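You operate a simulated robot arm through the tools that you are given. There is no shell and no other tool.

You run a simulated robot arm. Do the job below in one go: nothing can be reset, and whatever is moved stays where it is left.

TASK
One white key from C2 to F2 on the key frame sticks. Find it, sand its side and refit it.
Fine: press all four to find it; sand it on the rack's sandpaper; try it again; press no key beyond B1 or G2.
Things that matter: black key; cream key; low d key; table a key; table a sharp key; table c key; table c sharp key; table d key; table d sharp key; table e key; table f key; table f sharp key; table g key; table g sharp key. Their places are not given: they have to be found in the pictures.

Only the result counts: the job must be done as asked and must still hold three seconds after the hand-in. Knocking over, shifting, dropping, spilling or breaking anything else fails it.

THE ROBOT
A 7-joint arm with a two-finger parallel gripper, fixed in place. Base frame: the origin is at the foot of the arm, x ahead of it, y to its left, z up; the work surface is at about z = 0.78. Lengths are in m, angles in degrees, forces in N, time in s.
Its first joint turns from -166.0 to 166.0 degrees. Payload 3.43 kg.
Tool frame: the origin (TCP) lies between the finger pads and is the grasp point; the fingertips stand 0.03 m ahead of it; z points along the fingers, y is the line along which they close. The gripper opens to 0.094 m. The fingers are 0.028 m wide and 0.01 m thick; the gripper's body (0.05 by 0.096 m) begins 0.055 m behind the TCP.
Orientation is told as [roll, pitch, yaw] about the base's x, y, z axes, in that order, counted from this pose: with the fingers straight down and closing along the base's y, the tool's x points along the base's -x, its y along +y and its z along -z.

THE INTERFACE
- The arm moves only by the tool play_rows. Its argument "steps" is a list of rows, each a list of 2 entries, a list of its own where there are three numbers: the shift along the tool's x, y, z in m, then the turn, a rotation vector about the tool's x, y, z in degrees. In form: [[[tx, ty, tz], [wx, wy, wz]], ...]. A call has 1 to 20 rows; each row is the pose to reach, as a shift and turn from the pose commanded when the call began, along the tool's axes at that moment. "hand" is the finger opening in m, from 0 to 0.094, set as the call begins (left out, the last holds). Each row takes 0.2 s and may step no farther than 0.05 m and 8.6 degrees from the row before; otherwise, or with a gripper value out of range, the whole call is refused. Where a pose cannot be reached the arm comes as near as it can. A force on the tool above 40 N (or 10 N above the force at the start of the call, whichever is more), or a blocked arm, ends the call early, and 0.2 s more pass. The fingers move at their own pace (about 0.045 m/s each) and stop on an object; they squeeze with about 45 N. The grip force told is the motor's: it shows also when the fingers shut on nothing. Time passes only in rows, and 0.2 s behind the last, so rows that repeat a pose let the fingers close. It gives the time, the measured TCP pose, the force on the tool (base axes), the opening and the grip force at its end, in the units of the frame above (readings bear some noise), with the torque about the TCP (base axes, N m) and any sound that the robot's microphone picked up.
- Cameras (640 x 400 px; columns grow to the right, rows downward): "scene" is fixed at [0.3914, 0.4985, 1.5128]; the picture's right is [-1.00, -0.06, 0.00], its down [-0.03, 0.55, -0.83] and it looks along [0.05, -0.83, -0.55] (base axes); focal length 366 px, centre (320, 200). "wrist" rides on the gripper at [0.076, 0.014, -0.103] in the tool frame; the picture's right is [-0.18, 0.98, 0.00], its down [-0.75, -0.14, -0.64] and it looks along [-0.63, -0.12, 0.77] (tool axes); focal length 243 px, centre (320, 200).
- get_image(camera): a new picture of that camera. It takes no simulated time.
- pixel_to_xyz(camera, pixels): for up to 12 pixels [column, row] of the newest picture of that camera ("zoom" is the newest enlarged one), the place [x, y, z] in the base frame of the surface seen there, good to about 0.003 m, but the place of the scene camera against the robot may be out by one fixed shift of up to 0.012 m in any direction. It takes no simulated time.
- inspect(camera, box): a new picture of the part [left, top, right, bottom] of that camera's present view, enlarged. It takes no simulated time.
- finish_job(): hands the job in; it is judged then, once.

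Leave the gripper open and the arm clear of the work at the hand-in unless told otherwise.

The tools are called after ">>>" as name(argument=value, ...) on one line, values as JSON. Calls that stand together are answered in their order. play_rows: Moves the arm, as the interface text tells. Its arguments: {"type":"object","properties":{"steps":{"type":"array","items":{"type":"array"}},"hand":{"type":"number"}},"required":["steps"]} The other tools are called the same way: get_image (camera) takes a picture; pixel_to_xyz (camera, pixels) gives the place of the surface under pixels of a picture; inspect (camera, box) takes an enlarged picture of a part of a camera's view; finish_job () hands the job in.

At the start:

```text
time: 0.0
eef_pos: [0.4247, -0.332, 1.1032]
tool_rot: [0.0, 0.1, -0.2]
ft_force: [0.7, -0.4, 0.8]
torque: [0.02, 0.01, 0.01]
grip_width: 0.0941
gripper_force: 0.0
```

scene: 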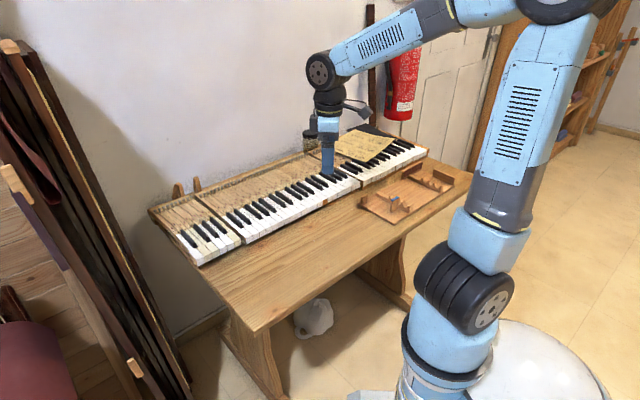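
wrist: 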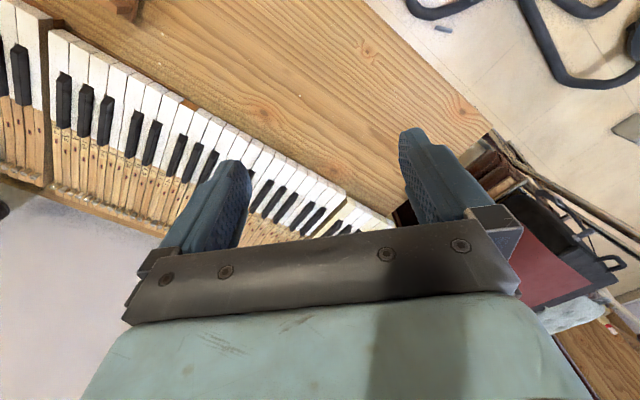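

I see a keyboard frame on a bench, split into sections, with a small tray (rack) at the right. I'll look closer at the scene before moving.

>>> inspect(camera="scene", box=[140, 130, 300, 270])

>>> inspect(camera="scene", box=[290, 110, 470, 230])

>>> get_image(camera="wrist")

```text
2.86 times, centred on (220, 200) of scene
```

zoom: 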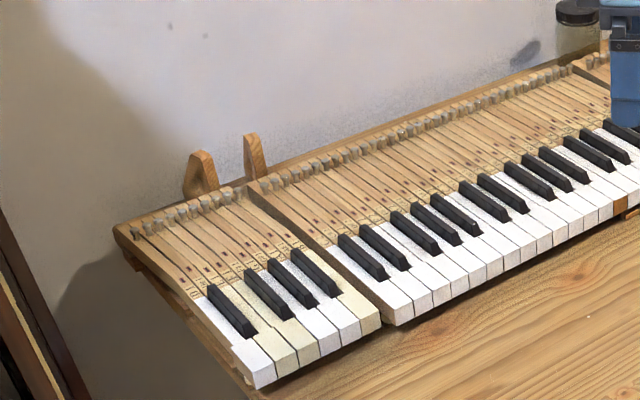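

```text
3.33 times, centred on (380, 170) of scene
```

zoom: 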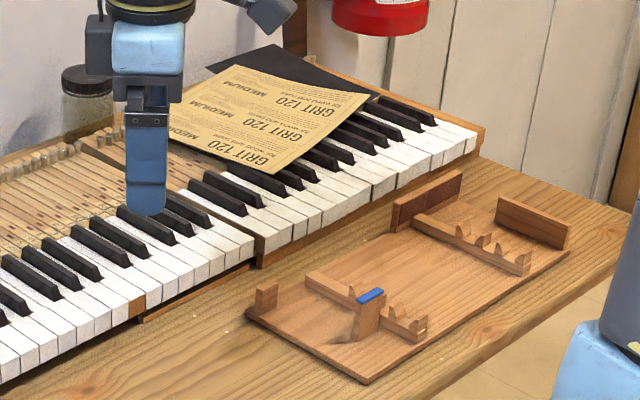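

```text
taken
```

wrist: 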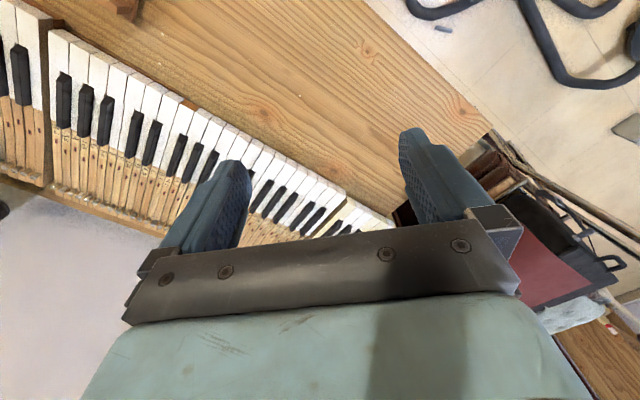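

The left section has mixed white and cream keys, and the little rack has a blue-topped block on it. I'll enlarge more to read the key pattern and the rack.

>>> inspect(camera="scene", box=[170, 200, 260, 270])

>>> inspect(camera="scene", box=[225, 170, 315, 245])

>>> inspect(camera="scene", box=[280, 155, 370, 225])

>>> inspect(camera="scene", box=[340, 150, 460, 230])

```text
5.71 times, centred on (215, 235) of scene
```

zoom: 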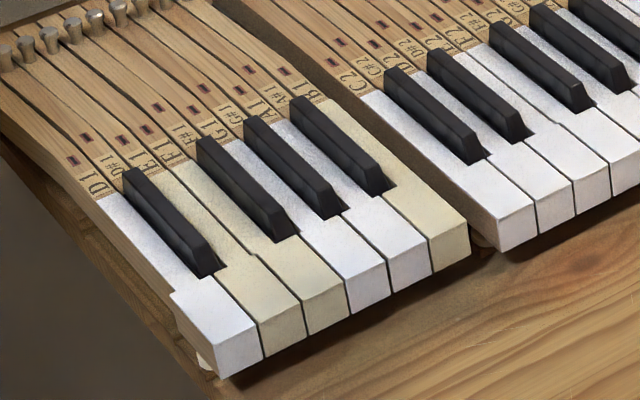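

```text
5.33 times, centred on (270, 208) of scene
```

zoom: 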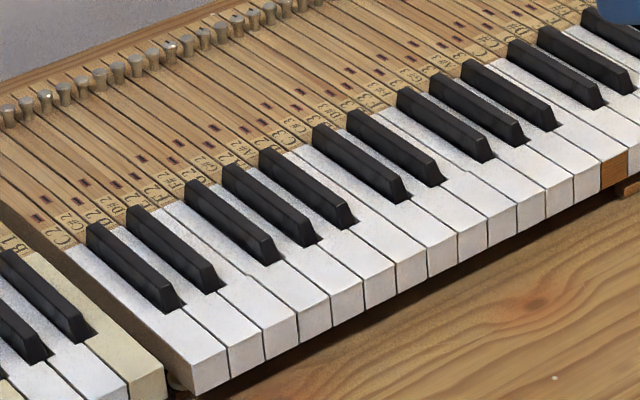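

```text
5.71 times, centred on (325, 190) of scene
```

zoom: 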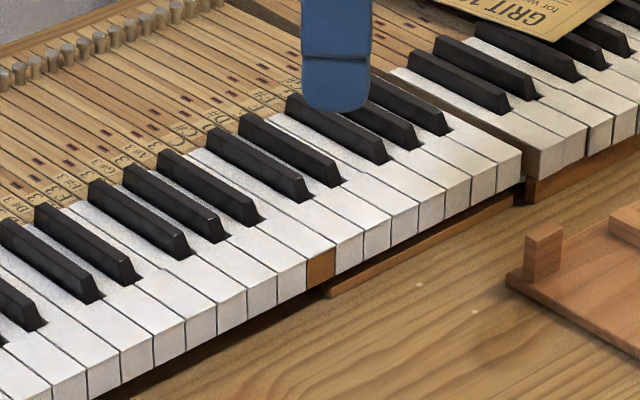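

```text
5.00 times, centred on (400, 190) of scene
```

zoom: 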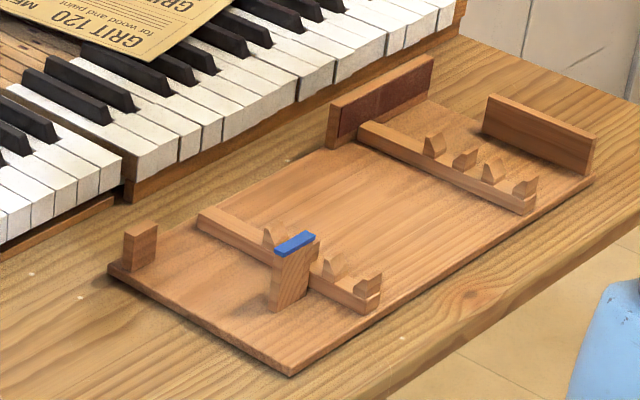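

The keys carry printed names: the left section runs from D1 to B1, and the middle section starts with C2, C#2, D2 and so on. So C2, D2, E2 and F2 are the first four white keys of the middle section. The rack shows a dark red sandpaper panel on its upright. I'll measure pixels on the keys and the rack.

>>> inspect(camera="scene", box=[225, 195, 285, 245])

>>> pixel_to_xyz(camera="scene", pixels=[[237, 231], [246, 240], [239, 236], [229, 216], [272, 228], [281, 224], [204, 259], [233, 243], [340, 203], [352, 192], [425, 155], [300, 260]])

>>> pixel_to_xyz(camera="scene", pixels=[[360, 205], [398, 225], [366, 202], [399, 197], [397, 209], [412, 212], [414, 173], [425, 166], [445, 180], [457, 184], [446, 191], [381, 194]])

```text
8.00 times, centred on (255, 220) of scene
```

zoom: 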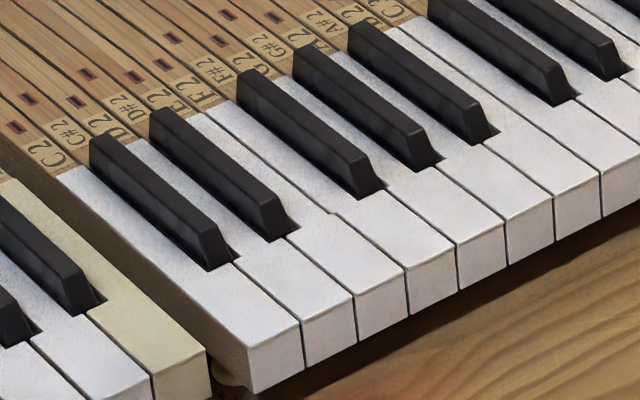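

```text
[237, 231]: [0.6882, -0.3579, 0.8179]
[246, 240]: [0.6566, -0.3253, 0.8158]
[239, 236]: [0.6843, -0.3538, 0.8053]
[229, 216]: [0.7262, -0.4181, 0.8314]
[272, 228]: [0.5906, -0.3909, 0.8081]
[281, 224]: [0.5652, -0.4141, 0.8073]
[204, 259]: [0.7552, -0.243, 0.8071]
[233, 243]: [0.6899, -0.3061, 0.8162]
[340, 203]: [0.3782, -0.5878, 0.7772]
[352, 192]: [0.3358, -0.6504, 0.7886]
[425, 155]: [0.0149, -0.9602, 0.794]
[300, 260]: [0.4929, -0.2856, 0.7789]
```

```text
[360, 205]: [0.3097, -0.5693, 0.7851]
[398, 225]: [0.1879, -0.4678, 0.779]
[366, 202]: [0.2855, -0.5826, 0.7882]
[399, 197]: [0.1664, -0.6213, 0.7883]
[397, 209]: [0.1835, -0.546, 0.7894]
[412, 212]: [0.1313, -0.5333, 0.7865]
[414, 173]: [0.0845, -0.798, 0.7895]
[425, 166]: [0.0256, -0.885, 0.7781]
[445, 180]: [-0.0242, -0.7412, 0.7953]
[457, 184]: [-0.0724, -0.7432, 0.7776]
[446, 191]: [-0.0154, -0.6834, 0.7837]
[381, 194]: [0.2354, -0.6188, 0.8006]
```

I'll measure the front top edges of C2 to G2 in the enlarged picture: pixels along the front edge and the rear of the white tops.

>>> pixel_to_xyz(camera="zoom", pixels=[[252, 343], [298, 318], [350, 292], [401, 265], [453, 239], [503, 211], [195, 350], [75, 178], [160, 240], [230, 225], [205, 260], [50, 150]])

>>> pixel_to_xyz(camera="scene", pixels=[[197, 196], [150, 209], [152, 213], [202, 264], [199, 253], [181, 234], [300, 152], [352, 196], [254, 243], [180, 190], [197, 184], [250, 150]])

```text
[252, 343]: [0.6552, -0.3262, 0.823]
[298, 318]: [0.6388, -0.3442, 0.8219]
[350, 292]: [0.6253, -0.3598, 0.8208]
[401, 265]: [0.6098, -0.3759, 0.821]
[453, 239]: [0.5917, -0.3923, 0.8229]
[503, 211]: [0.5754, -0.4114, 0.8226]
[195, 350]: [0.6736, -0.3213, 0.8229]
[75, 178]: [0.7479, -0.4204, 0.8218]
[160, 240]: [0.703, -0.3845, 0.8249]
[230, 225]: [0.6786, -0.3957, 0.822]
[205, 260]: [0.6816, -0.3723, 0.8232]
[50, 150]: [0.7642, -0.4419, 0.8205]
```

```text
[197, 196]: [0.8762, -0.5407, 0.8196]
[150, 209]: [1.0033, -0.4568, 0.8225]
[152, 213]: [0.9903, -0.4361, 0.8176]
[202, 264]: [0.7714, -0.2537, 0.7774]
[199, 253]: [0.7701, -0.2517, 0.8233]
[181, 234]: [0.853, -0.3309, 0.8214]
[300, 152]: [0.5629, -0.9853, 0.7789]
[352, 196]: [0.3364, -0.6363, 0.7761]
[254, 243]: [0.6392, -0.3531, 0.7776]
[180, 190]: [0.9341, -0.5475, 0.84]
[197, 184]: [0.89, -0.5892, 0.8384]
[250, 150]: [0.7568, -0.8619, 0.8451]
```

The white tops lie at z ≈ 0.822, about 23.3 mm apart. Keys run front to back along about (0.715, −0.70), and C2's front left corner is near (0.655, −0.326). I'll turn the tool about 44° so its closing line runs across the keys, and move above C2–F2 to see them with the wrist camera.

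>>> play_rows(steps=[[[-0.026, -0.0035, 0.013], [0, 0, 5.5]], [[-0.051, -0.007, 0.026], [0, 0, 11]], [[-0.077, -0.0105, 0.039], [0, 0, 16.5]], [[-0.103, -0.014, 0.052], [0, 0, 22]], [[-0.128, -0.0175, 0.064], [0, 0, 27.6]], [[-0.154, -0.021, 0.077], [0, 0, 33]], [[-0.18, -0.0245, 0.09], [0, 0, 38.6]], [[-0.205, -0.028, 0.103], [0, 0, 44.1]], [[-0.205, -0.028, 0.103], [0, 0, 44.1]]])

>>> get_image(camera="wrist")

>>> get_image(camera="scene")

```text
time: 2.0
eef_pos: [0.6316, -0.3603, 1.0009]
tool_rot: [0.0, 0.1, -44.1]
ft_force: [1.3, 0.5, 0.7]
torque: [-0.01, -0.01, -0.04]
grip_width: 0.0942
gripper_force: 0.1
```

```text
taken
```

wrist: 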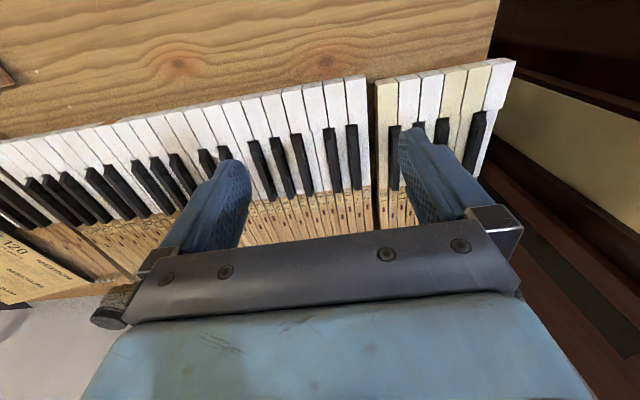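

```text
taken
```

scene: 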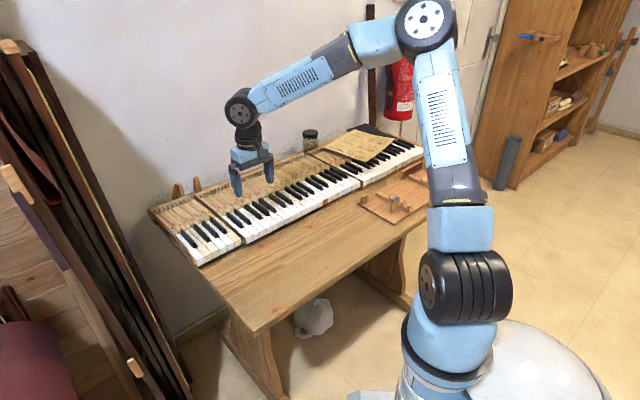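

The wrist view is upside down, with the bass to the right. C2 is the last white key of the middle section at about (357, 90), with the gap to B1 at (372, 90). I'll enlarge this area and measure with the wrist camera.

>>> inspect(camera="wrist", box=[250, 60, 410, 160])

>>> pixel_to_xyz(camera="wrist", pixels=[[366, 78], [344, 81], [323, 85], [301, 88], [281, 92], [261, 96], [373, 186], [355, 100], [333, 100], [314, 105], [296, 108], [378, 84]])

```text
4.00 times, centred on (330, 110) of wrist
```

zoom: 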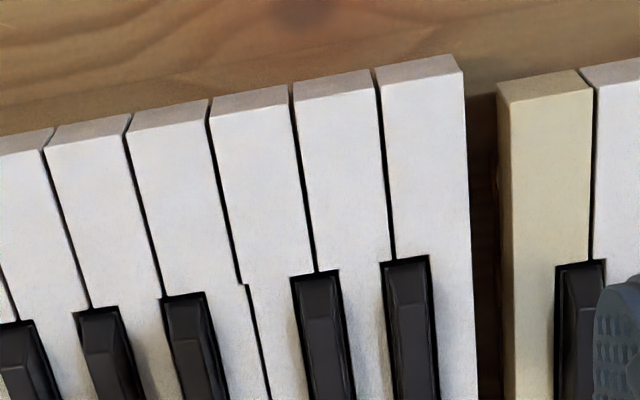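

```text
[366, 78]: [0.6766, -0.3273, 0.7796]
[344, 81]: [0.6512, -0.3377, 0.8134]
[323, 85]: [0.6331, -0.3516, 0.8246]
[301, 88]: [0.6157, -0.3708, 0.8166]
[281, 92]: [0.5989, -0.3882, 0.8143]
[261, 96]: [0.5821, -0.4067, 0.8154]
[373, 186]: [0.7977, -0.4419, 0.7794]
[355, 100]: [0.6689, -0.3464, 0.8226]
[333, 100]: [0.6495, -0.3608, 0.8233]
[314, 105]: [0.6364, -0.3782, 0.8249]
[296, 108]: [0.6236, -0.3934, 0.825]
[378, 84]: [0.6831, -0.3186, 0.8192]
```

I'll measure the gap lines between the keys in the enlarged view, near the front edge (row ~100) and farther back (row ~240).

>>> pixel_to_xyz(camera="zoom", pixels=[[458, 80], [385, 93], [372, 96], [301, 109], [288, 112], [219, 123], [204, 126], [139, 136], [125, 140], [56, 149], [460, 180], [470, 360]])

>>> pixel_to_xyz(camera="zoom", pixels=[[399, 240], [386, 245], [319, 256], [305, 262], [241, 268], [228, 270], [166, 280], [155, 285], [505, 115], [580, 95], [520, 380], [410, 300]])

```text
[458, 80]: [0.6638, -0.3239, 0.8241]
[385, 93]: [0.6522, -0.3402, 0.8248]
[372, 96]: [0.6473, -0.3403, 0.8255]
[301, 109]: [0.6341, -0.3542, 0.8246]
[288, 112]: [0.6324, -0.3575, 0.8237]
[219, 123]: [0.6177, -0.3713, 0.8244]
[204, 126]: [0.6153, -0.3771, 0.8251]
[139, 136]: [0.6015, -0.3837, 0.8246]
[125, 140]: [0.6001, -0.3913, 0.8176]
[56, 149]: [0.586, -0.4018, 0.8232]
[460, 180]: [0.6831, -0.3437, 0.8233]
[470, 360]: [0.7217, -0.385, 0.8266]
```

```text
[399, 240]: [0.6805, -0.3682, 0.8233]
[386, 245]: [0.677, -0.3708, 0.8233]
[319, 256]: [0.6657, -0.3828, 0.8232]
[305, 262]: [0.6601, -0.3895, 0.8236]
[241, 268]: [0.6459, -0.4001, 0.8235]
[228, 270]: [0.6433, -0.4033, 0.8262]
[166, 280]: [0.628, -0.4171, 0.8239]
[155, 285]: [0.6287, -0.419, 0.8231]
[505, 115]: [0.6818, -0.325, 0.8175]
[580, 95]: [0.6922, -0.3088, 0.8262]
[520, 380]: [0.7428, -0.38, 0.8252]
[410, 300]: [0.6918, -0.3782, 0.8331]
```

With the wrist camera the key tops are at z ≈ 0.824, the gaps repeat every ~23 mm, and keys run at about −45°. C2's press point should be near (0.668, −0.343). I'll close the fingers, line them up with the keys, and hover about 3 cm above C2's front to check alignment.

>>> play_rows(hand=0, steps=[[[-0.003, 0.008, 0.025], [0, 0, 0.3]], [[-0.006, 0.016, 0.05], [0, 0, 0.6]], [[-0.01, 0.026, 0.08], [0, 0, 0.9]], [[-0.0141, 0.0378, 0.105], [0, 0, 1.0]], [[-0.0141, 0.0378, 0.117], [0, 0, 1.0]], [[-0.0141, 0.0378, 0.117], [0, 0, 1.0]], [[-0.0141, 0.0378, 0.117], [0, 0, 1.0]]])

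>>> get_image(camera="wrist")

>>> inspect(camera="scene", box=[200, 170, 300, 260])

```text
time: 3.6
eef_pos: [0.6667, -0.3439, 0.8823]
tool_rot: [-0.1, 0.1, -45.1]
ft_force: [0.0, 0.3, 1.2]
torque: [0.01, 0.01, 0.05]
grip_width: 0.0
gripper_force: 32.9
```

```text
taken
```

wrist: 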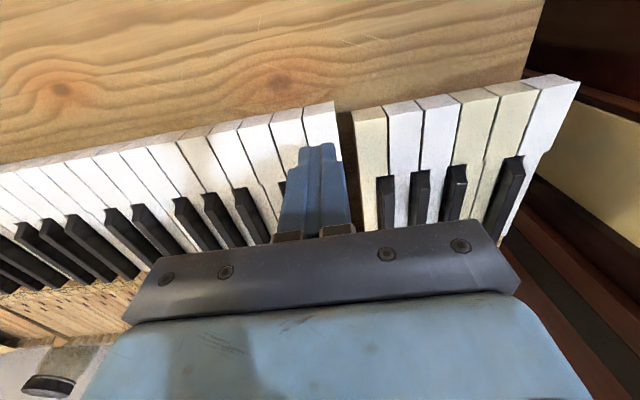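

```text
4.44 times, centred on (250, 215) of scene
```

zoom: 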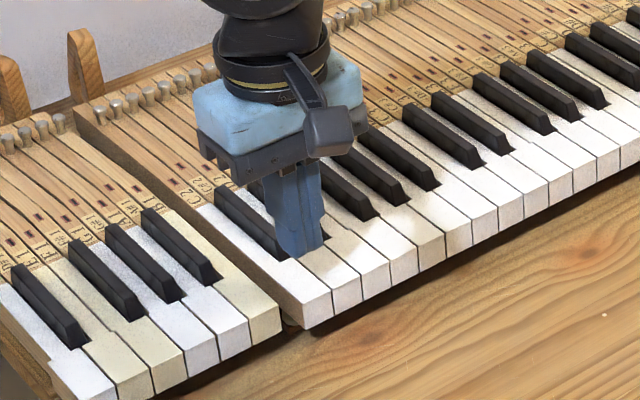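

The closed fingers hover near C2's front. I'll zoom the wrist view to refine the key lines.

>>> inspect(camera="wrist", box=[200, 90, 360, 190])

```text
4.00 times, centred on (280, 140) of wrist
```

zoom: 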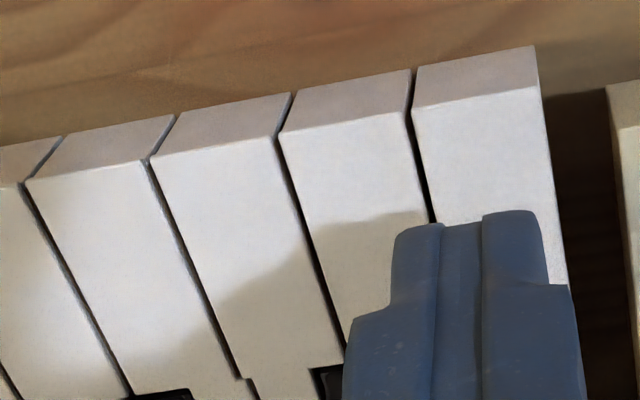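

>>> pixel_to_xyz(camera="zoom", pixels=[[536, 95], [560, 275], [418, 120], [405, 120], [434, 200], [422, 205], [286, 142], [273, 146], [158, 165], [145, 170], [30, 188], [18, 192]])

>>> pixel_to_xyz(camera="zoom", pixels=[[330, 270], [317, 272], [235, 350], [222, 350], [115, 350], [100, 350], [475, 140], [340, 160], [215, 190], [90, 210], [512, 225], [415, 235]])

```text
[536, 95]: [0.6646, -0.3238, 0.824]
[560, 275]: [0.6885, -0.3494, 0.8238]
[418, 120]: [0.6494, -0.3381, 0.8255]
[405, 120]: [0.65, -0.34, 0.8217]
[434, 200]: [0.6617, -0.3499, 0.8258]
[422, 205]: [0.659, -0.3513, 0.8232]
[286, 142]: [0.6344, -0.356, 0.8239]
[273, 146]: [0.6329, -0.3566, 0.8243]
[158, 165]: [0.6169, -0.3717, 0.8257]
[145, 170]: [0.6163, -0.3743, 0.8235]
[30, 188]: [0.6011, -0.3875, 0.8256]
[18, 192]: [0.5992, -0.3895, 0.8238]
```

```text
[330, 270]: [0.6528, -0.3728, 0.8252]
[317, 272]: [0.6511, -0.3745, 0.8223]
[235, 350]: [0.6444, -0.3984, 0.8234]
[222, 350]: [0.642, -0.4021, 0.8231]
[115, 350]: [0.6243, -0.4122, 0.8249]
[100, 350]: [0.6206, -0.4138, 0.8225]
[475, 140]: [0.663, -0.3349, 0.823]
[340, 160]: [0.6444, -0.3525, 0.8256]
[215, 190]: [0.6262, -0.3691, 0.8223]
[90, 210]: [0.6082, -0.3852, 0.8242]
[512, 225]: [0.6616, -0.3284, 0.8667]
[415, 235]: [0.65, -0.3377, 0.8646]
```

At this height the gap lines are x+y = 0.311 (C/D), 0.277 (D/E), 0.244 (E/F) and 0.212 (F/G). So the pitch is 23.3 mm and the keys run exactly at −45°. C2's centre line is x+y = 0.327, and my TCP is about 3 mm to the treble of it. I'll shift 3 mm and lower onto C2 in small steps while reading the force.

>>> play_rows(steps=[[[0, 0.0031, 0.01], [0, 0, 0]], [[0, 0.0031, 0.02], [0, 0, 0]], [[0, 0.0031, 0.026], [0, 0, 0]], [[0, 0.0031, 0.03], [0, 0, 0]], [[0, 0.0031, 0.032], [0, 0, 0]], [[0, 0.0031, 0.032], [0, 0, 0]]])

```text
time: 5.0
eef_pos: [0.6687, -0.3405, 0.8502]
tool_rot: [-0.1, 0.0, -45.0]
ft_force: [0.9, 0.0, 0.0]
torque: [-0.01, 0.02, -0.04]
grip_width: 0.0
gripper_force: 33.7
```

The force reads nearly zero with the tip at ≈ 0.820. I'll look at whether the key is already touched.

>>> inspect(camera="wrist", box=[220, 90, 380, 190])

>>> inspect(camera="scene", box=[215, 195, 285, 255])

```text
4.00 times, centred on (300, 140) of wrist
```

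zoom: 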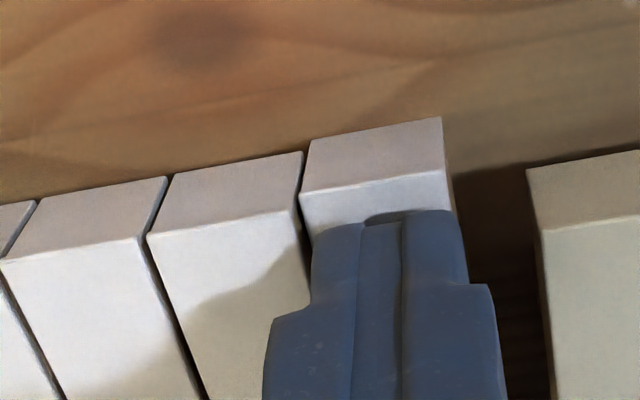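

```text
6.67 times, centred on (250, 225) of scene
```

zoom: 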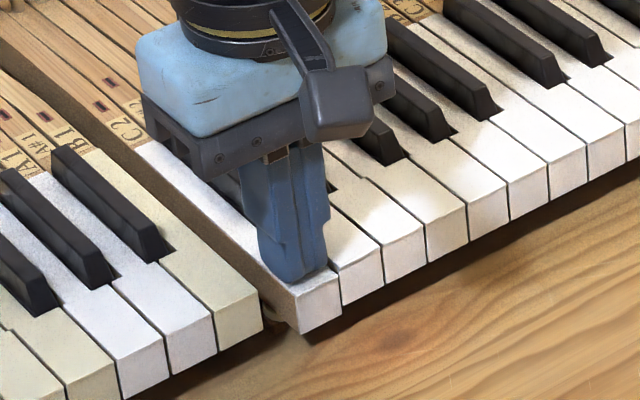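

C2 is already slightly down with almost no force. I'll press further in small steps until it bottoms.

>>> play_rows(steps=[[[0, 0, 0.001], [0, 0, 0]], [[0, 0, 0.002], [0, 0, 0]], [[0, 0, 0.003], [0, 0, 0]], [[0, 0, 0.003], [0, 0, 0]]])

>>> play_rows(steps=[[[0, 0, 0.001], [0, 0, 0]], [[0, 0, 0.002], [0, 0, 0]], [[0, 0, 0.003], [0, 0, 0]], [[0, 0, 0.003], [0, 0, 0]]])

```text
time: 6.0
eef_pos: [0.6679, -0.3399, 0.8476]
tool_rot: [-0.1, 0.0, -45.1]
ft_force: [-0.3, 0.5, 0.6]
torque: [0.0, -0.04, 0.02]
grip_width: 0.0003
gripper_force: 32.3
```

```text
time: 7.0
eef_pos: [0.6677, -0.3401, 0.8453]
tool_rot: [-0.1, 0.0, -45.1]
ft_force: [-0.1, 1.2, 9.9]
torque: [-0.1, -0.07, -0.04]
grip_width: 0.0
gripper_force: 33.0
```

The force rises to 10 N at TCP z = 0.845, so C2 bottoms about 9 mm down. Now I'll lift off 30 mm and watch whether C2 comes back up.

>>> play_rows(steps=[[[0, 0, -0.004], [0, 0, 0]], [[0, 0, -0.01], [0, 0, 0]], [[0, 0, -0.02], [0, 0, 0]], [[0, 0, -0.035], [0, 0, 0]], [[0, 0, -0.035], [0, 0, 0]]])

>>> inspect(camera="wrist", box=[200, 90, 360, 190])

>>> inspect(camera="scene", box=[215, 195, 285, 255])

```text
time: 8.2
eef_pos: [0.6689, -0.3407, 0.8791]
tool_rot: [-0.1, 0.1, -45.1]
ft_force: [-0.1, 0.1, 0.3]
torque: [-0.01, 0.0, -0.02]
grip_width: 0.0
gripper_force: 32.8
```

```text
4.00 times, centred on (280, 140) of wrist
```

zoom: 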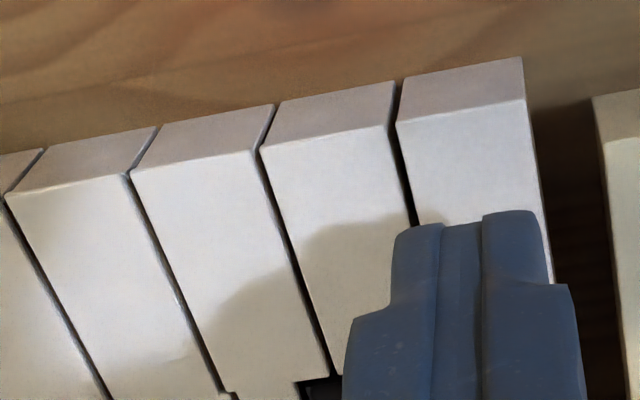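

```text
6.67 times, centred on (250, 225) of scene
```

zoom: 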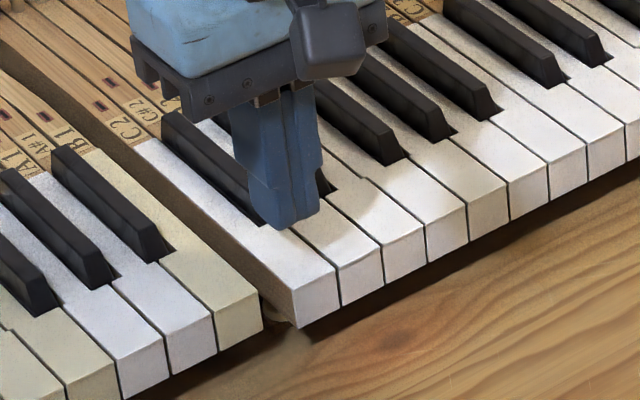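

C2 came back level with its neighbours, so it is free. Next is D2: I'll shift 23.7 mm toward the treble and press it the same way.

>>> play_rows(steps=[[[0, -0.0118, 0], [0, 0, 0]], [[0, -0.0237, 0], [0, 0, 0]], [[0, -0.0237, 0.012], [0, 0, 0]], [[0, -0.0237, 0.022], [0, 0, 0]], [[0, -0.0237, 0.028], [0, 0, 0]], [[0, -0.0237, 0.0305], [0, 0, 0]], [[0, -0.0237, 0.0305], [0, 0, 0]]])

>>> play_rows(steps=[[[0, 0, 0.0015], [0, 0, 0]], [[0, 0, 0.003], [0, 0, 0]], [[0, 0, 0.0038], [0, 0, 0]], [[0, 0, 0.0038], [0, 0, 0]]])

>>> inspect(camera="wrist", box=[220, 90, 380, 190])

```text
time: 9.8
eef_pos: [0.6517, -0.3571, 0.8491]
tool_rot: [-0.1, 0.1, -45.2]
ft_force: [-0.2, -0.7, -0.5]
torque: [0.04, 0.0, 0.02]
grip_width: 0.0001
gripper_force: 33.0
```

```text
time: 10.8
eef_pos: [0.653, -0.3563, 0.8453]
tool_rot: [-0.1, 0.1, -45.2]
ft_force: [-0.3, 1.2, 3.6]
torque: [0.02, -0.03, 0.02]
grip_width: 0.0001
gripper_force: 32.8
```

```text
4.00 times, centred on (300, 140) of wrist
```

zoom: 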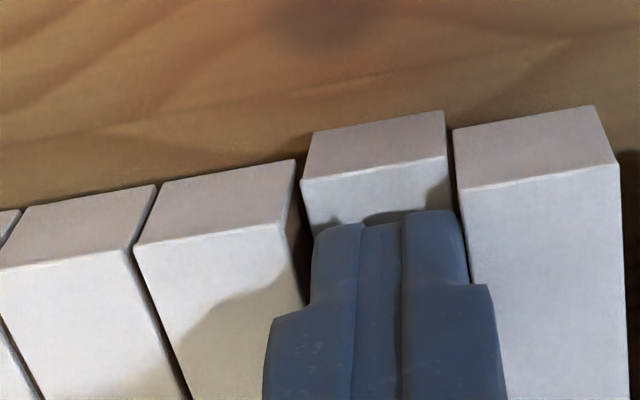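

D2 is down with 3.6 N at the bottom. I'll lift off and check whether it returns.

>>> play_rows(steps=[[[0, 0, -0.004], [0, 0, 0]], [[0, 0, -0.01], [0, 0, 0]], [[0, 0, -0.02], [0, 0, 0]], [[0, 0, -0.034], [0, 0, 0]], [[0, 0, -0.034], [0, 0, 0]]])

>>> inspect(camera="wrist", box=[200, 90, 360, 190])

>>> inspect(camera="scene", box=[215, 195, 285, 255])

```text
time: 12.0
eef_pos: [0.6535, -0.3583, 0.8794]
tool_rot: [-0.1, 0.2, -45.1]
ft_force: [0.1, 0.2, 0.2]
torque: [0.02, 0.0, 0.01]
grip_width: 0.0003
gripper_force: 33.0
```

```text
4.00 times, centred on (280, 140) of wrist
```

zoom: 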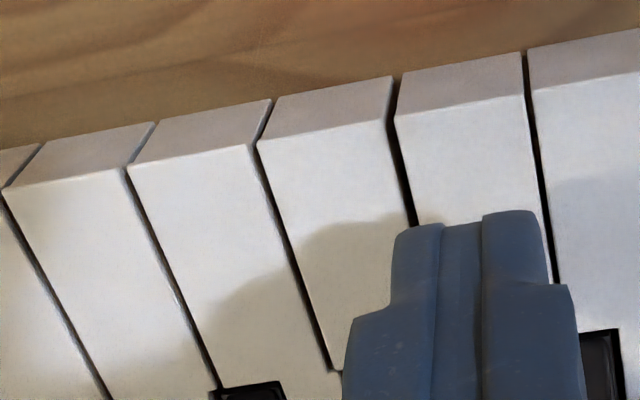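

```text
6.67 times, centred on (250, 225) of scene
```

zoom: 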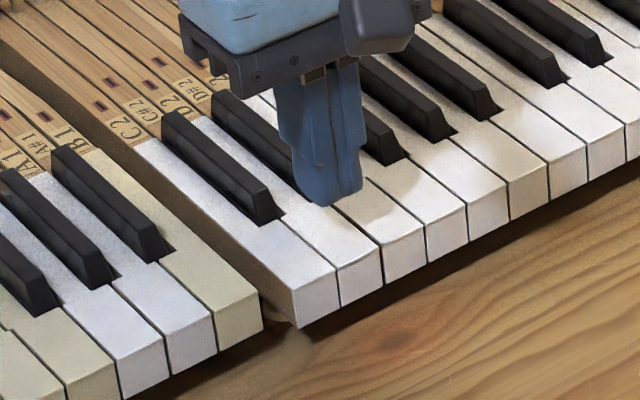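

D2 also came back. Next is E2, shifting another 23.6 mm.

>>> play_rows(steps=[[[0, -0.0118, 0], [0, 0, 0]], [[0, -0.0236, 0], [0, 0, 0]], [[0, -0.0236, 0.012], [0, 0, 0]], [[0, -0.0236, 0.022], [0, 0, 0]], [[0, -0.0236, 0.028], [0, 0, 0]], [[0, -0.0236, 0.0305], [0, 0, 0]], [[0, -0.0236, 0.0305], [0, 0, 0]]])

>>> play_rows(steps=[[[0, 0, 0.0015], [0, 0, 0]], [[0, 0, 0.003], [0, 0, 0]], [[0, 0, 0.0038], [0, 0, 0]], [[0, 0, 0.0038], [0, 0, 0]]])

>>> inspect(camera="wrist", box=[220, 90, 380, 190])

```text
time: 13.6
eef_pos: [0.6361, -0.372, 0.8498]
tool_rot: [-0.1, 0.1, -45.1]
ft_force: [0.1, -0.1, 0.9]
torque: [0.01, 0.02, 0.02]
grip_width: 0.0
gripper_force: 33.4
```

```text
time: 14.6
eef_pos: [0.6349, -0.3727, 0.8458]
tool_rot: [-0.1, 0.0, -45.1]
ft_force: [-0.8, 2.9, 5.9]
torque: [0.07, 0.02, 0.04]
grip_width: 0.0
gripper_force: 33.4
```

```text
4.00 times, centred on (300, 140) of wrist
```

zoom: 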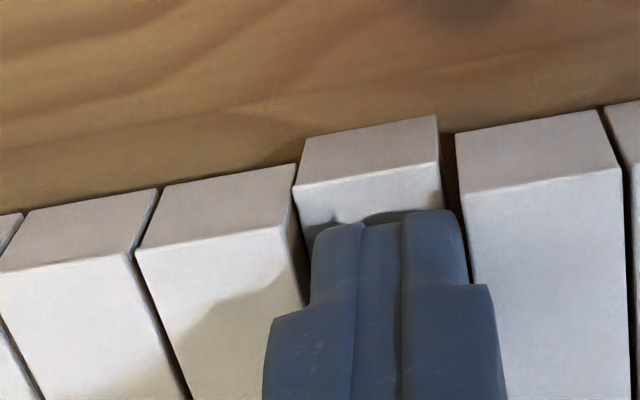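

E2 is down, and its left edge sits close against F2 while a wider gap shows on the D2 side. I'll lift off and look.

>>> play_rows(steps=[[[0, 0, -0.004], [0, 0, 0]], [[0, 0, -0.01], [0, 0, 0]], [[0, 0, -0.02], [0, 0, 0]], [[0, 0, -0.034], [0, 0, 0]], [[0, 0, -0.034], [0, 0, 0]]])

>>> inspect(camera="wrist", box=[200, 90, 360, 190])

>>> inspect(camera="scene", box=[215, 195, 285, 255])

```text
time: 15.8
eef_pos: [0.6357, -0.3727, 0.8795]
tool_rot: [-0.1, 0.0, -45.1]
ft_force: [0.1, 0.5, -0.4]
torque: [0.01, -0.02, 0.0]
grip_width: 0.0
gripper_force: 32.9
```

```text
4.00 times, centred on (280, 140) of wrist
```

zoom: 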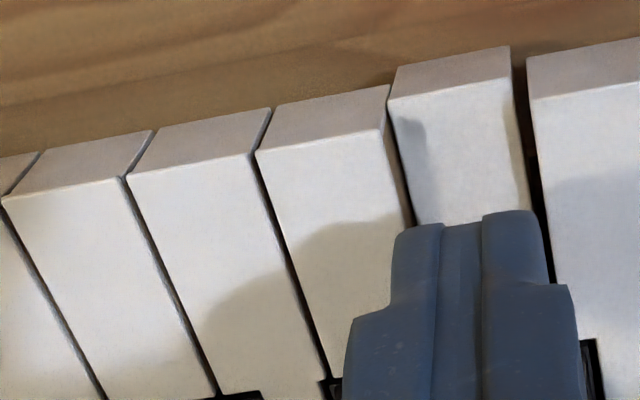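

```text
6.67 times, centred on (250, 225) of scene
```

zoom: 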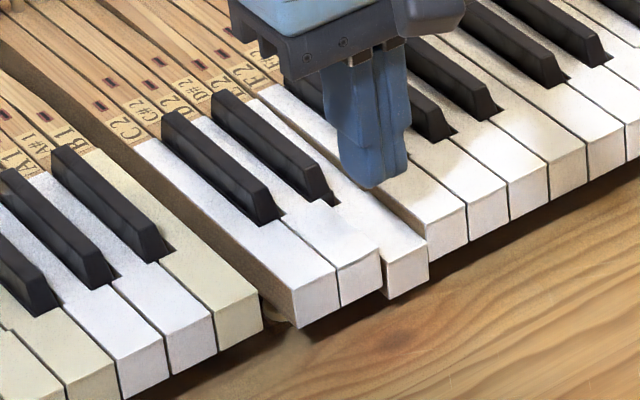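

E2 stays down after release, so it is the sticking one. The fine print asks to press all four, so I'll also press F2, shifting 24.4 mm.

>>> play_rows(steps=[[[0, -0.0122, 0], [0, 0, 0]], [[0, -0.0244, 0], [0, 0, 0]], [[0, -0.0244, 0.012], [0, 0, 0]], [[0, -0.0244, 0.022], [0, 0, 0]], [[0, -0.0244, 0.028], [0, 0, 0]], [[0, -0.0244, 0.0305], [0, 0, 0]], [[0, -0.0244, 0.0305], [0, 0, 0]]])

>>> play_rows(steps=[[[0, 0, 0.0015], [0, 0, 0]], [[0, 0, 0.003], [0, 0, 0]], [[0, 0, 0.0038], [0, 0, 0]], [[0, 0, 0.0038], [0, 0, 0]]])

>>> inspect(camera="wrist", box=[220, 90, 380, 190])

```text
time: 17.4
eef_pos: [0.6171, -0.3919, 0.85]
tool_rot: [-0.1, 0.2, -45.2]
ft_force: [0.4, 0.6, -0.1]
torque: [0.01, 0.02, -0.02]
grip_width: 0.0
gripper_force: 33.1
```

```text
time: 18.4
eef_pos: [0.6188, -0.3914, 0.8461]
tool_rot: [0.0, 0.1, -45.1]
ft_force: [-0.2, 1.4, 2.1]
torque: [0.03, 0.01, 0.02]
grip_width: 0.0003
gripper_force: 33.1
```

```text
4.00 times, centred on (300, 140) of wrist
```

zoom: 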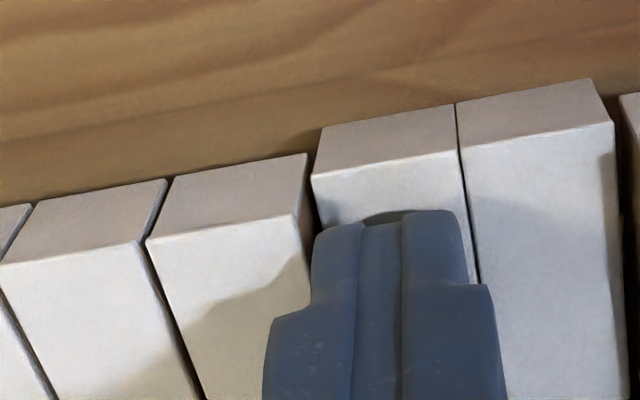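

F2 went down with 2 N. I'll lift off well above and look at all four keys.

>>> play_rows(steps=[[[0, 0, -0.004], [0, 0, 0]], [[0, 0, -0.01], [0, 0, 0]], [[0, 0, -0.02], [0, 0, 0]], [[0, 0, -0.034], [0, 0, 0]], [[0, 0, -0.07], [0, 0, 0]], [[0, 0, -0.1], [0, 0, 0]], [[0, 0, -0.1], [0, 0, 0]]])

>>> inspect(camera="wrist", box=[200, 40, 440, 190])

>>> inspect(camera="scene", box=[215, 195, 285, 255])

```text
time: 20.0
eef_pos: [0.6198, -0.3892, 0.9447]
tool_rot: [-0.1, 0.0, -45.1]
ft_force: [-0.3, -0.1, 0.2]
torque: [-0.02, 0.0, -0.02]
grip_width: 0.0001
gripper_force: 33.1
```

```text
2.67 times, centred on (320, 115) of wrist
```

zoom: 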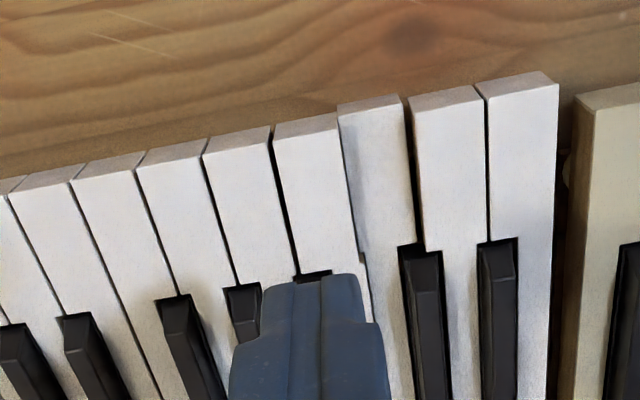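

```text
6.67 times, centred on (250, 225) of scene
```

zoom: 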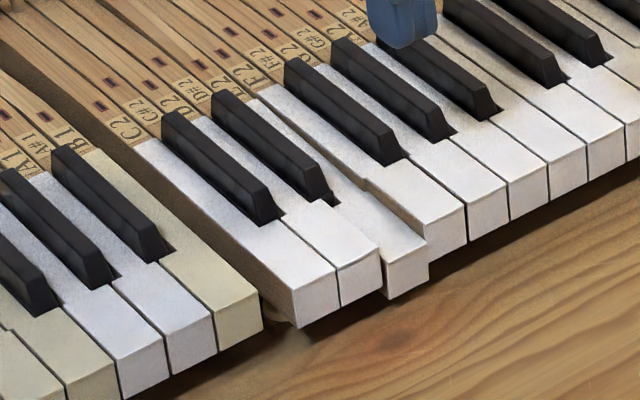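

F2 came back, and only E2 stays down, leaning toward F2 with a wide gap on the D2 side. I'll look closely at E2's sides for rub marks.

>>> inspect(camera="wrist", box=[310, 65, 390, 125])

>>> inspect(camera="scene", box=[245, 215, 275, 245])

```text
6.67 times, centred on (350, 95) of wrist
```

zoom: 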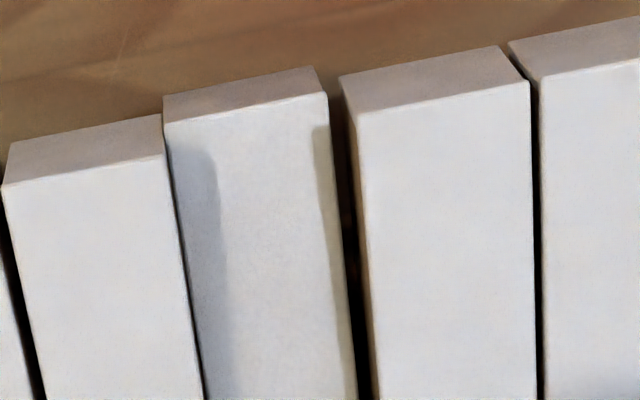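

```text
13.33 times, centred on (260, 230) of scene
```

zoom: 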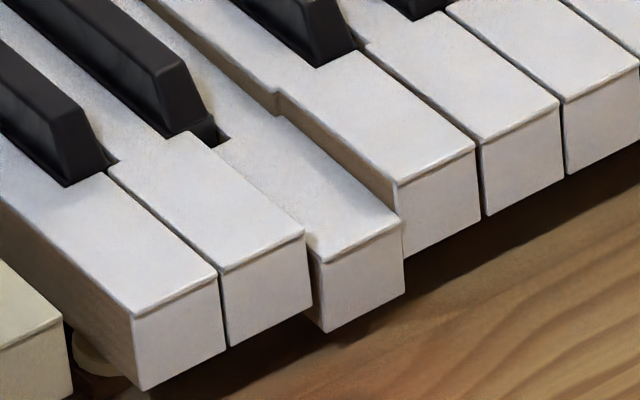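

E2 is stuck down about 8 mm. To grip its sides it must stand proud of its neighbours, so I want to bring its front back up first. Its rear should be lifted now because it works as a lever. I'll move back over the rear sticks to see whether E2's rear stands up.

>>> play_rows(steps=[[[-0.02, -0.008, -0.025], [0, 0, 0]], [[-0.05, -0.015, -0.04], [0, 0, 0]], [[-0.08, -0.025, -0.055], [0, 0, 0]], [[-0.1, -0.035, -0.055], [0, 0, 0]], [[-0.1, -0.035, -0.055], [0, 0, 0]]])

>>> get_image(camera="wrist")

>>> inspect(camera="scene", box=[185, 170, 275, 240])

```text
time: 21.2
eef_pos: [0.6646, -0.4862, 1.0003]
tool_rot: [-0.1, 0.1, -45.1]
ft_force: [0.2, 0.0, 0.4]
torque: [-0.01, 0.0, 0.03]
grip_width: 0.0
gripper_force: 33.4
```

```text
taken
```

wrist: 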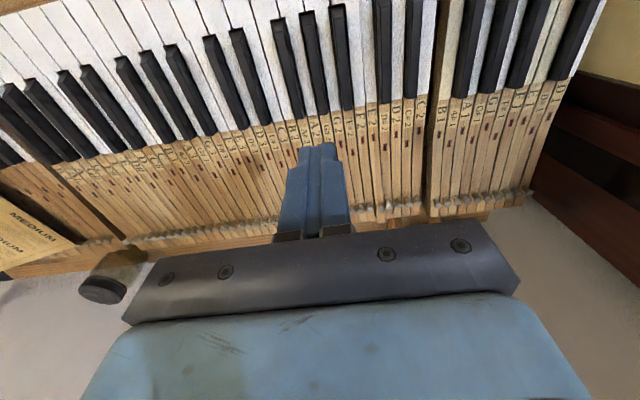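

```text
5.71 times, centred on (230, 205) of scene
```

zoom: 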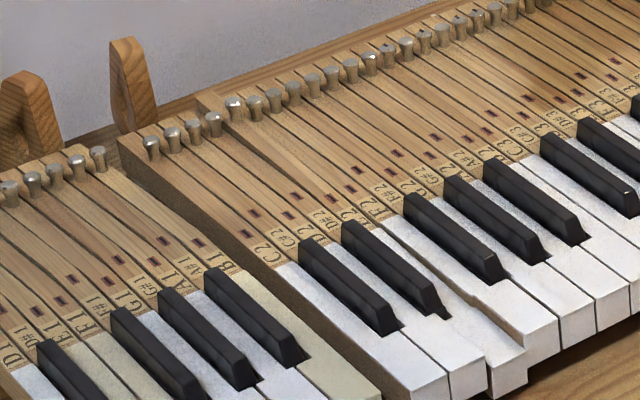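

In the scene the fifth capstan of the section at zoom (233, 107) stands higher, so E2's rear is raised as expected. I'll zoom the wrist view to locate E2's stick and capstan.

>>> inspect(camera="wrist", box=[320, 90, 460, 230])

```text
2.86 times, centred on (390, 160) of wrist
```

zoom: 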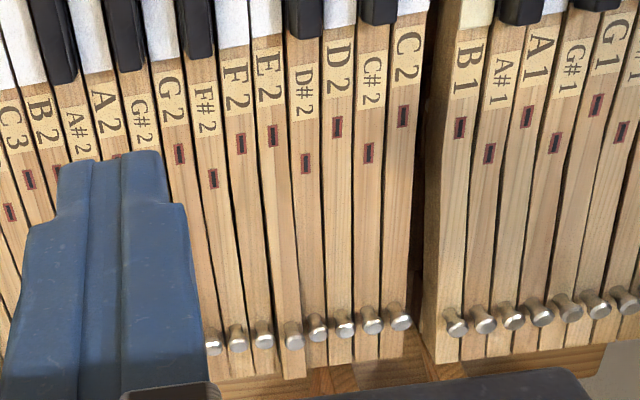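

E2's stick runs from its label at zoom (270, 75) over the balance mark (272, 133) to the capstan (292, 335). I'll measure these and their neighbours.

>>> pixel_to_xyz(camera="zoom", pixels=[[272, 133], [278, 200], [284, 260], [289, 300], [292, 330], [317, 322], [262, 332], [290, 370], [315, 260], [255, 260], [242, 142], [335, 125]])

```text
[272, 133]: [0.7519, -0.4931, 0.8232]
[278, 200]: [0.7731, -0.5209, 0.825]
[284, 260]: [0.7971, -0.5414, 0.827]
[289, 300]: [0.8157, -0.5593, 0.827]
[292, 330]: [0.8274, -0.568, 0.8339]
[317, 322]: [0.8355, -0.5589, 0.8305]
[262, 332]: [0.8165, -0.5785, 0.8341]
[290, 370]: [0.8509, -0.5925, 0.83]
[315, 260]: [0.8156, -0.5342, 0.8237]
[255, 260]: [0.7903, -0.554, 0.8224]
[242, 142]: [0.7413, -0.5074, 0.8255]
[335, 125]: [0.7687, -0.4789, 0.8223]
```

E2's stick axis is at x+y ≈ 0.256. Its balance mark is about 0.183 m from the front, and its top at 0.25 m is about 4 mm above its neighbours (0.827 against 0.823). I'll hover over (0.798, −0.542), behind the balance point, to push E2's rear down flush and bring its front up.

>>> play_rows(steps=[[[-0.035, 0.015, 0.0], [0, 0, 0]], [[-0.07, 0.03, 0.0], [0, 0, 0]], [[-0.105, 0.045, 0.01], [0, 0, 0]], [[-0.1334, 0.055, 0.04], [0, 0, 0]], [[-0.1334, 0.055, 0.08], [0, 0, 0]], [[-0.1334, 0.055, 0.115], [0, 0, 0]], [[-0.1334, 0.055, 0.115], [0, 0, 0]]])

>>> get_image(camera="wrist")

>>> inspect(camera="scene", box=[185, 170, 275, 240])

```text
time: 22.8
eef_pos: [0.7982, -0.5427, 0.8852]
tool_rot: [-0.1, 0.1, -45.1]
ft_force: [0.3, 0.0, -0.4]
torque: [-0.01, 0.0, 0.03]
grip_width: 0.0002
gripper_force: 32.9
```

```text
taken
```

wrist: 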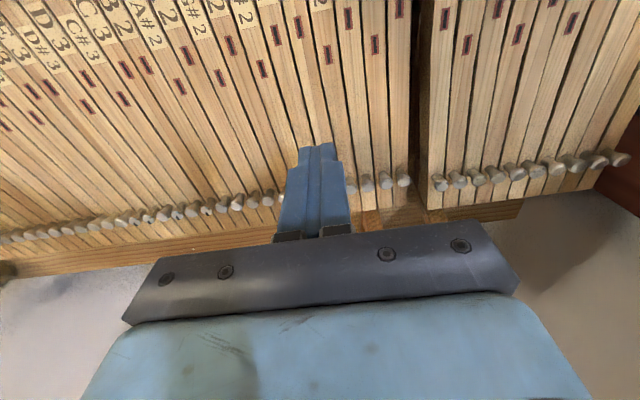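

```text
5.71 times, centred on (230, 205) of scene
```

zoom: 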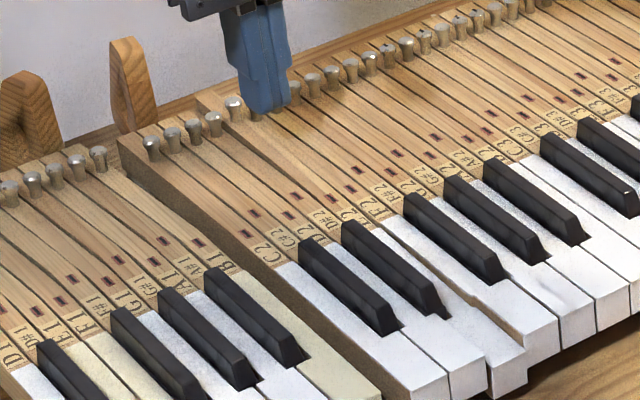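

>>> inspect(camera="wrist", box=[250, 60, 390, 200])

>>> pixel_to_xyz(camera="wrist", pixels=[[303, 60], [307, 90], [312, 125], [297, 125], [293, 90], [325, 90], [330, 125], [317, 147], [345, 125], [305, 75]])

```text
2.86 times, centred on (320, 130) of wrist
```

zoom: 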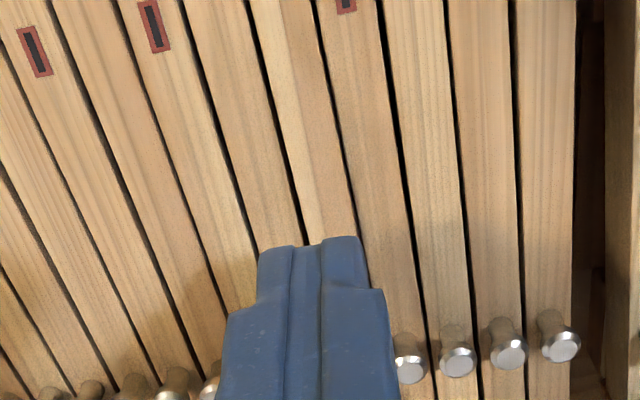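

```text
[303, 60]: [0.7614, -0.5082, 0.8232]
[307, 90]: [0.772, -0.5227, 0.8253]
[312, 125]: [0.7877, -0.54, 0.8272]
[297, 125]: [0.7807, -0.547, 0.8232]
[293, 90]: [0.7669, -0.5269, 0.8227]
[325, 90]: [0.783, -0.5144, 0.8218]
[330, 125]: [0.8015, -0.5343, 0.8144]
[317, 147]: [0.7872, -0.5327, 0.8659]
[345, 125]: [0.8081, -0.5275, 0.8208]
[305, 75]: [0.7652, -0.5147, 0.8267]
```

The fingertips are over E2's stick (its edges at zoom row 230 are 300–355). I'll press down gently so the tip goes just to the neighbours' level.

>>> play_rows(steps=[[[0, 0, 0.012], [0, 0, 0]], [[0, 0, 0.022], [0, 0, 0]], [[0, 0, 0.027], [0, 0, 0]], [[0, 0, 0.029], [0, 0, 0]], [[0, 0, 0.0305], [0, 0, 0]], [[0, 0, 0.0305], [0, 0, 0]]])

>>> inspect(camera="scene", box=[215, 195, 285, 255])

```text
time: 24.2
eef_pos: [0.7971, -0.5429, 0.8529]
tool_rot: [0.0, 0.1, -45.2]
ft_force: [-0.4, 0.3, 0.9]
torque: [-0.01, 0.0, -0.02]
grip_width: 0.0
gripper_force: 32.4
```

```text
6.67 times, centred on (250, 225) of scene
```

zoom: 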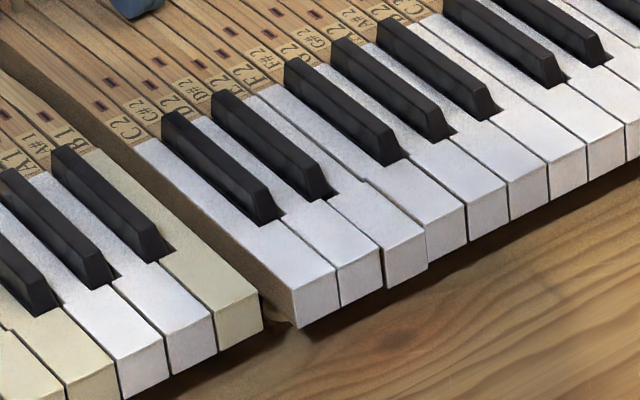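

E2's front has come up almost level. I'll push about 1.5 mm more, then lift away and look.

>>> play_rows(steps=[[[0, 0, 0.0008], [0, 0, 0]], [[0, 0, 0.0015], [0, 0, 0]], [[0, 0, 0.0015], [0, 0, 0]]])

>>> inspect(camera="scene", box=[230, 210, 280, 250])

```text
time: 25.0
eef_pos: [0.7956, -0.5417, 0.8524]
tool_rot: [-0.1, 0.1, -45.0]
ft_force: [-0.5, 0.1, -0.2]
torque: [0.03, -0.02, 0.02]
grip_width: 0.0002
gripper_force: 33.2
```

```text
10.00 times, centred on (255, 230) of scene
```

zoom: 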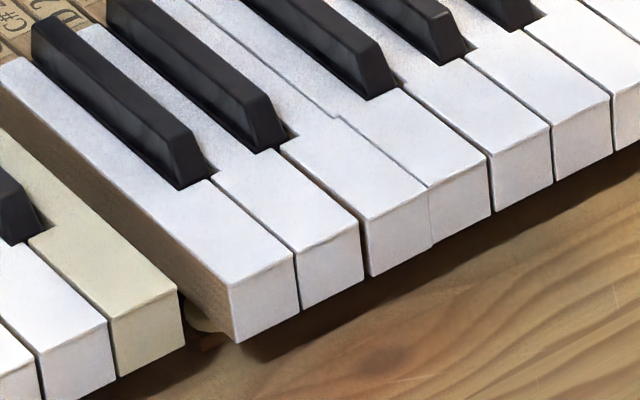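

E2's front is level again. I'll lift clear, open the fingers to 34 mm, and return above the front of E2 to line up for a side grip.

>>> play_rows(steps=[[[0, 0, -0.02], [0, 0, 0]], [[0, 0, -0.06], [0, 0, 0]], [[0.03, 0, -0.09], [0, 0, 0]], [[0.075, 0.001, -0.1], [0, 0, 0]], [[0.12, 0.002, -0.1], [0, 0, 0]], [[0.165, 0.003, -0.1], [0, 0, 0]], [[0.2, 0.004, -0.08], [0, 0, 0]], [[0.2184, 0.0048, -0.05], [0, 0, 0]], [[0.2184, 0.0048, -0.05], [0, 0, 0]]])

>>> play_rows(hand=0.034, steps=[[[0, 0, 0], [0, 0, 0]], [[0, 0, 0], [0, 0, 0]], [[0, 0, 0], [0, 0, 0]]])

>>> get_image(camera="wrist")

>>> inspect(camera="wrist", box=[220, 70, 400, 190])

```text
time: 27.0
eef_pos: [0.6458, -0.3852, 0.9034]
tool_rot: [-0.1, 0.2, -45.1]
ft_force: [-1.1, 0.1, -0.9]
torque: [0.0, -0.02, 0.01]
grip_width: 0.0
gripper_force: 33.4
```

```text
time: 27.8
eef_pos: [0.645, -0.3854, 0.9028]
tool_rot: [-0.1, 0.0, -45.1]
ft_force: [0.0, 0.4, 0.1]
torque: [0.01, -0.03, 0.0]
grip_width: 0.0342
gripper_force: 0.1
```

```text
taken
```

wrist: 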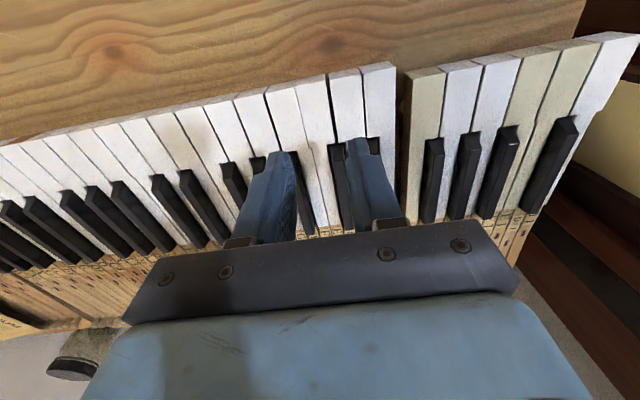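

```text
3.33 times, centred on (310, 130) of wrist
```

zoom: 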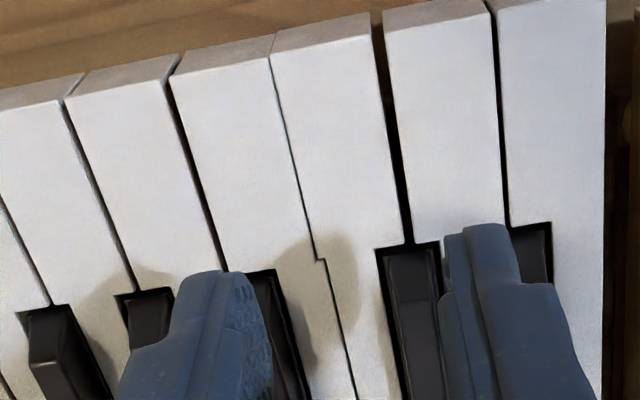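

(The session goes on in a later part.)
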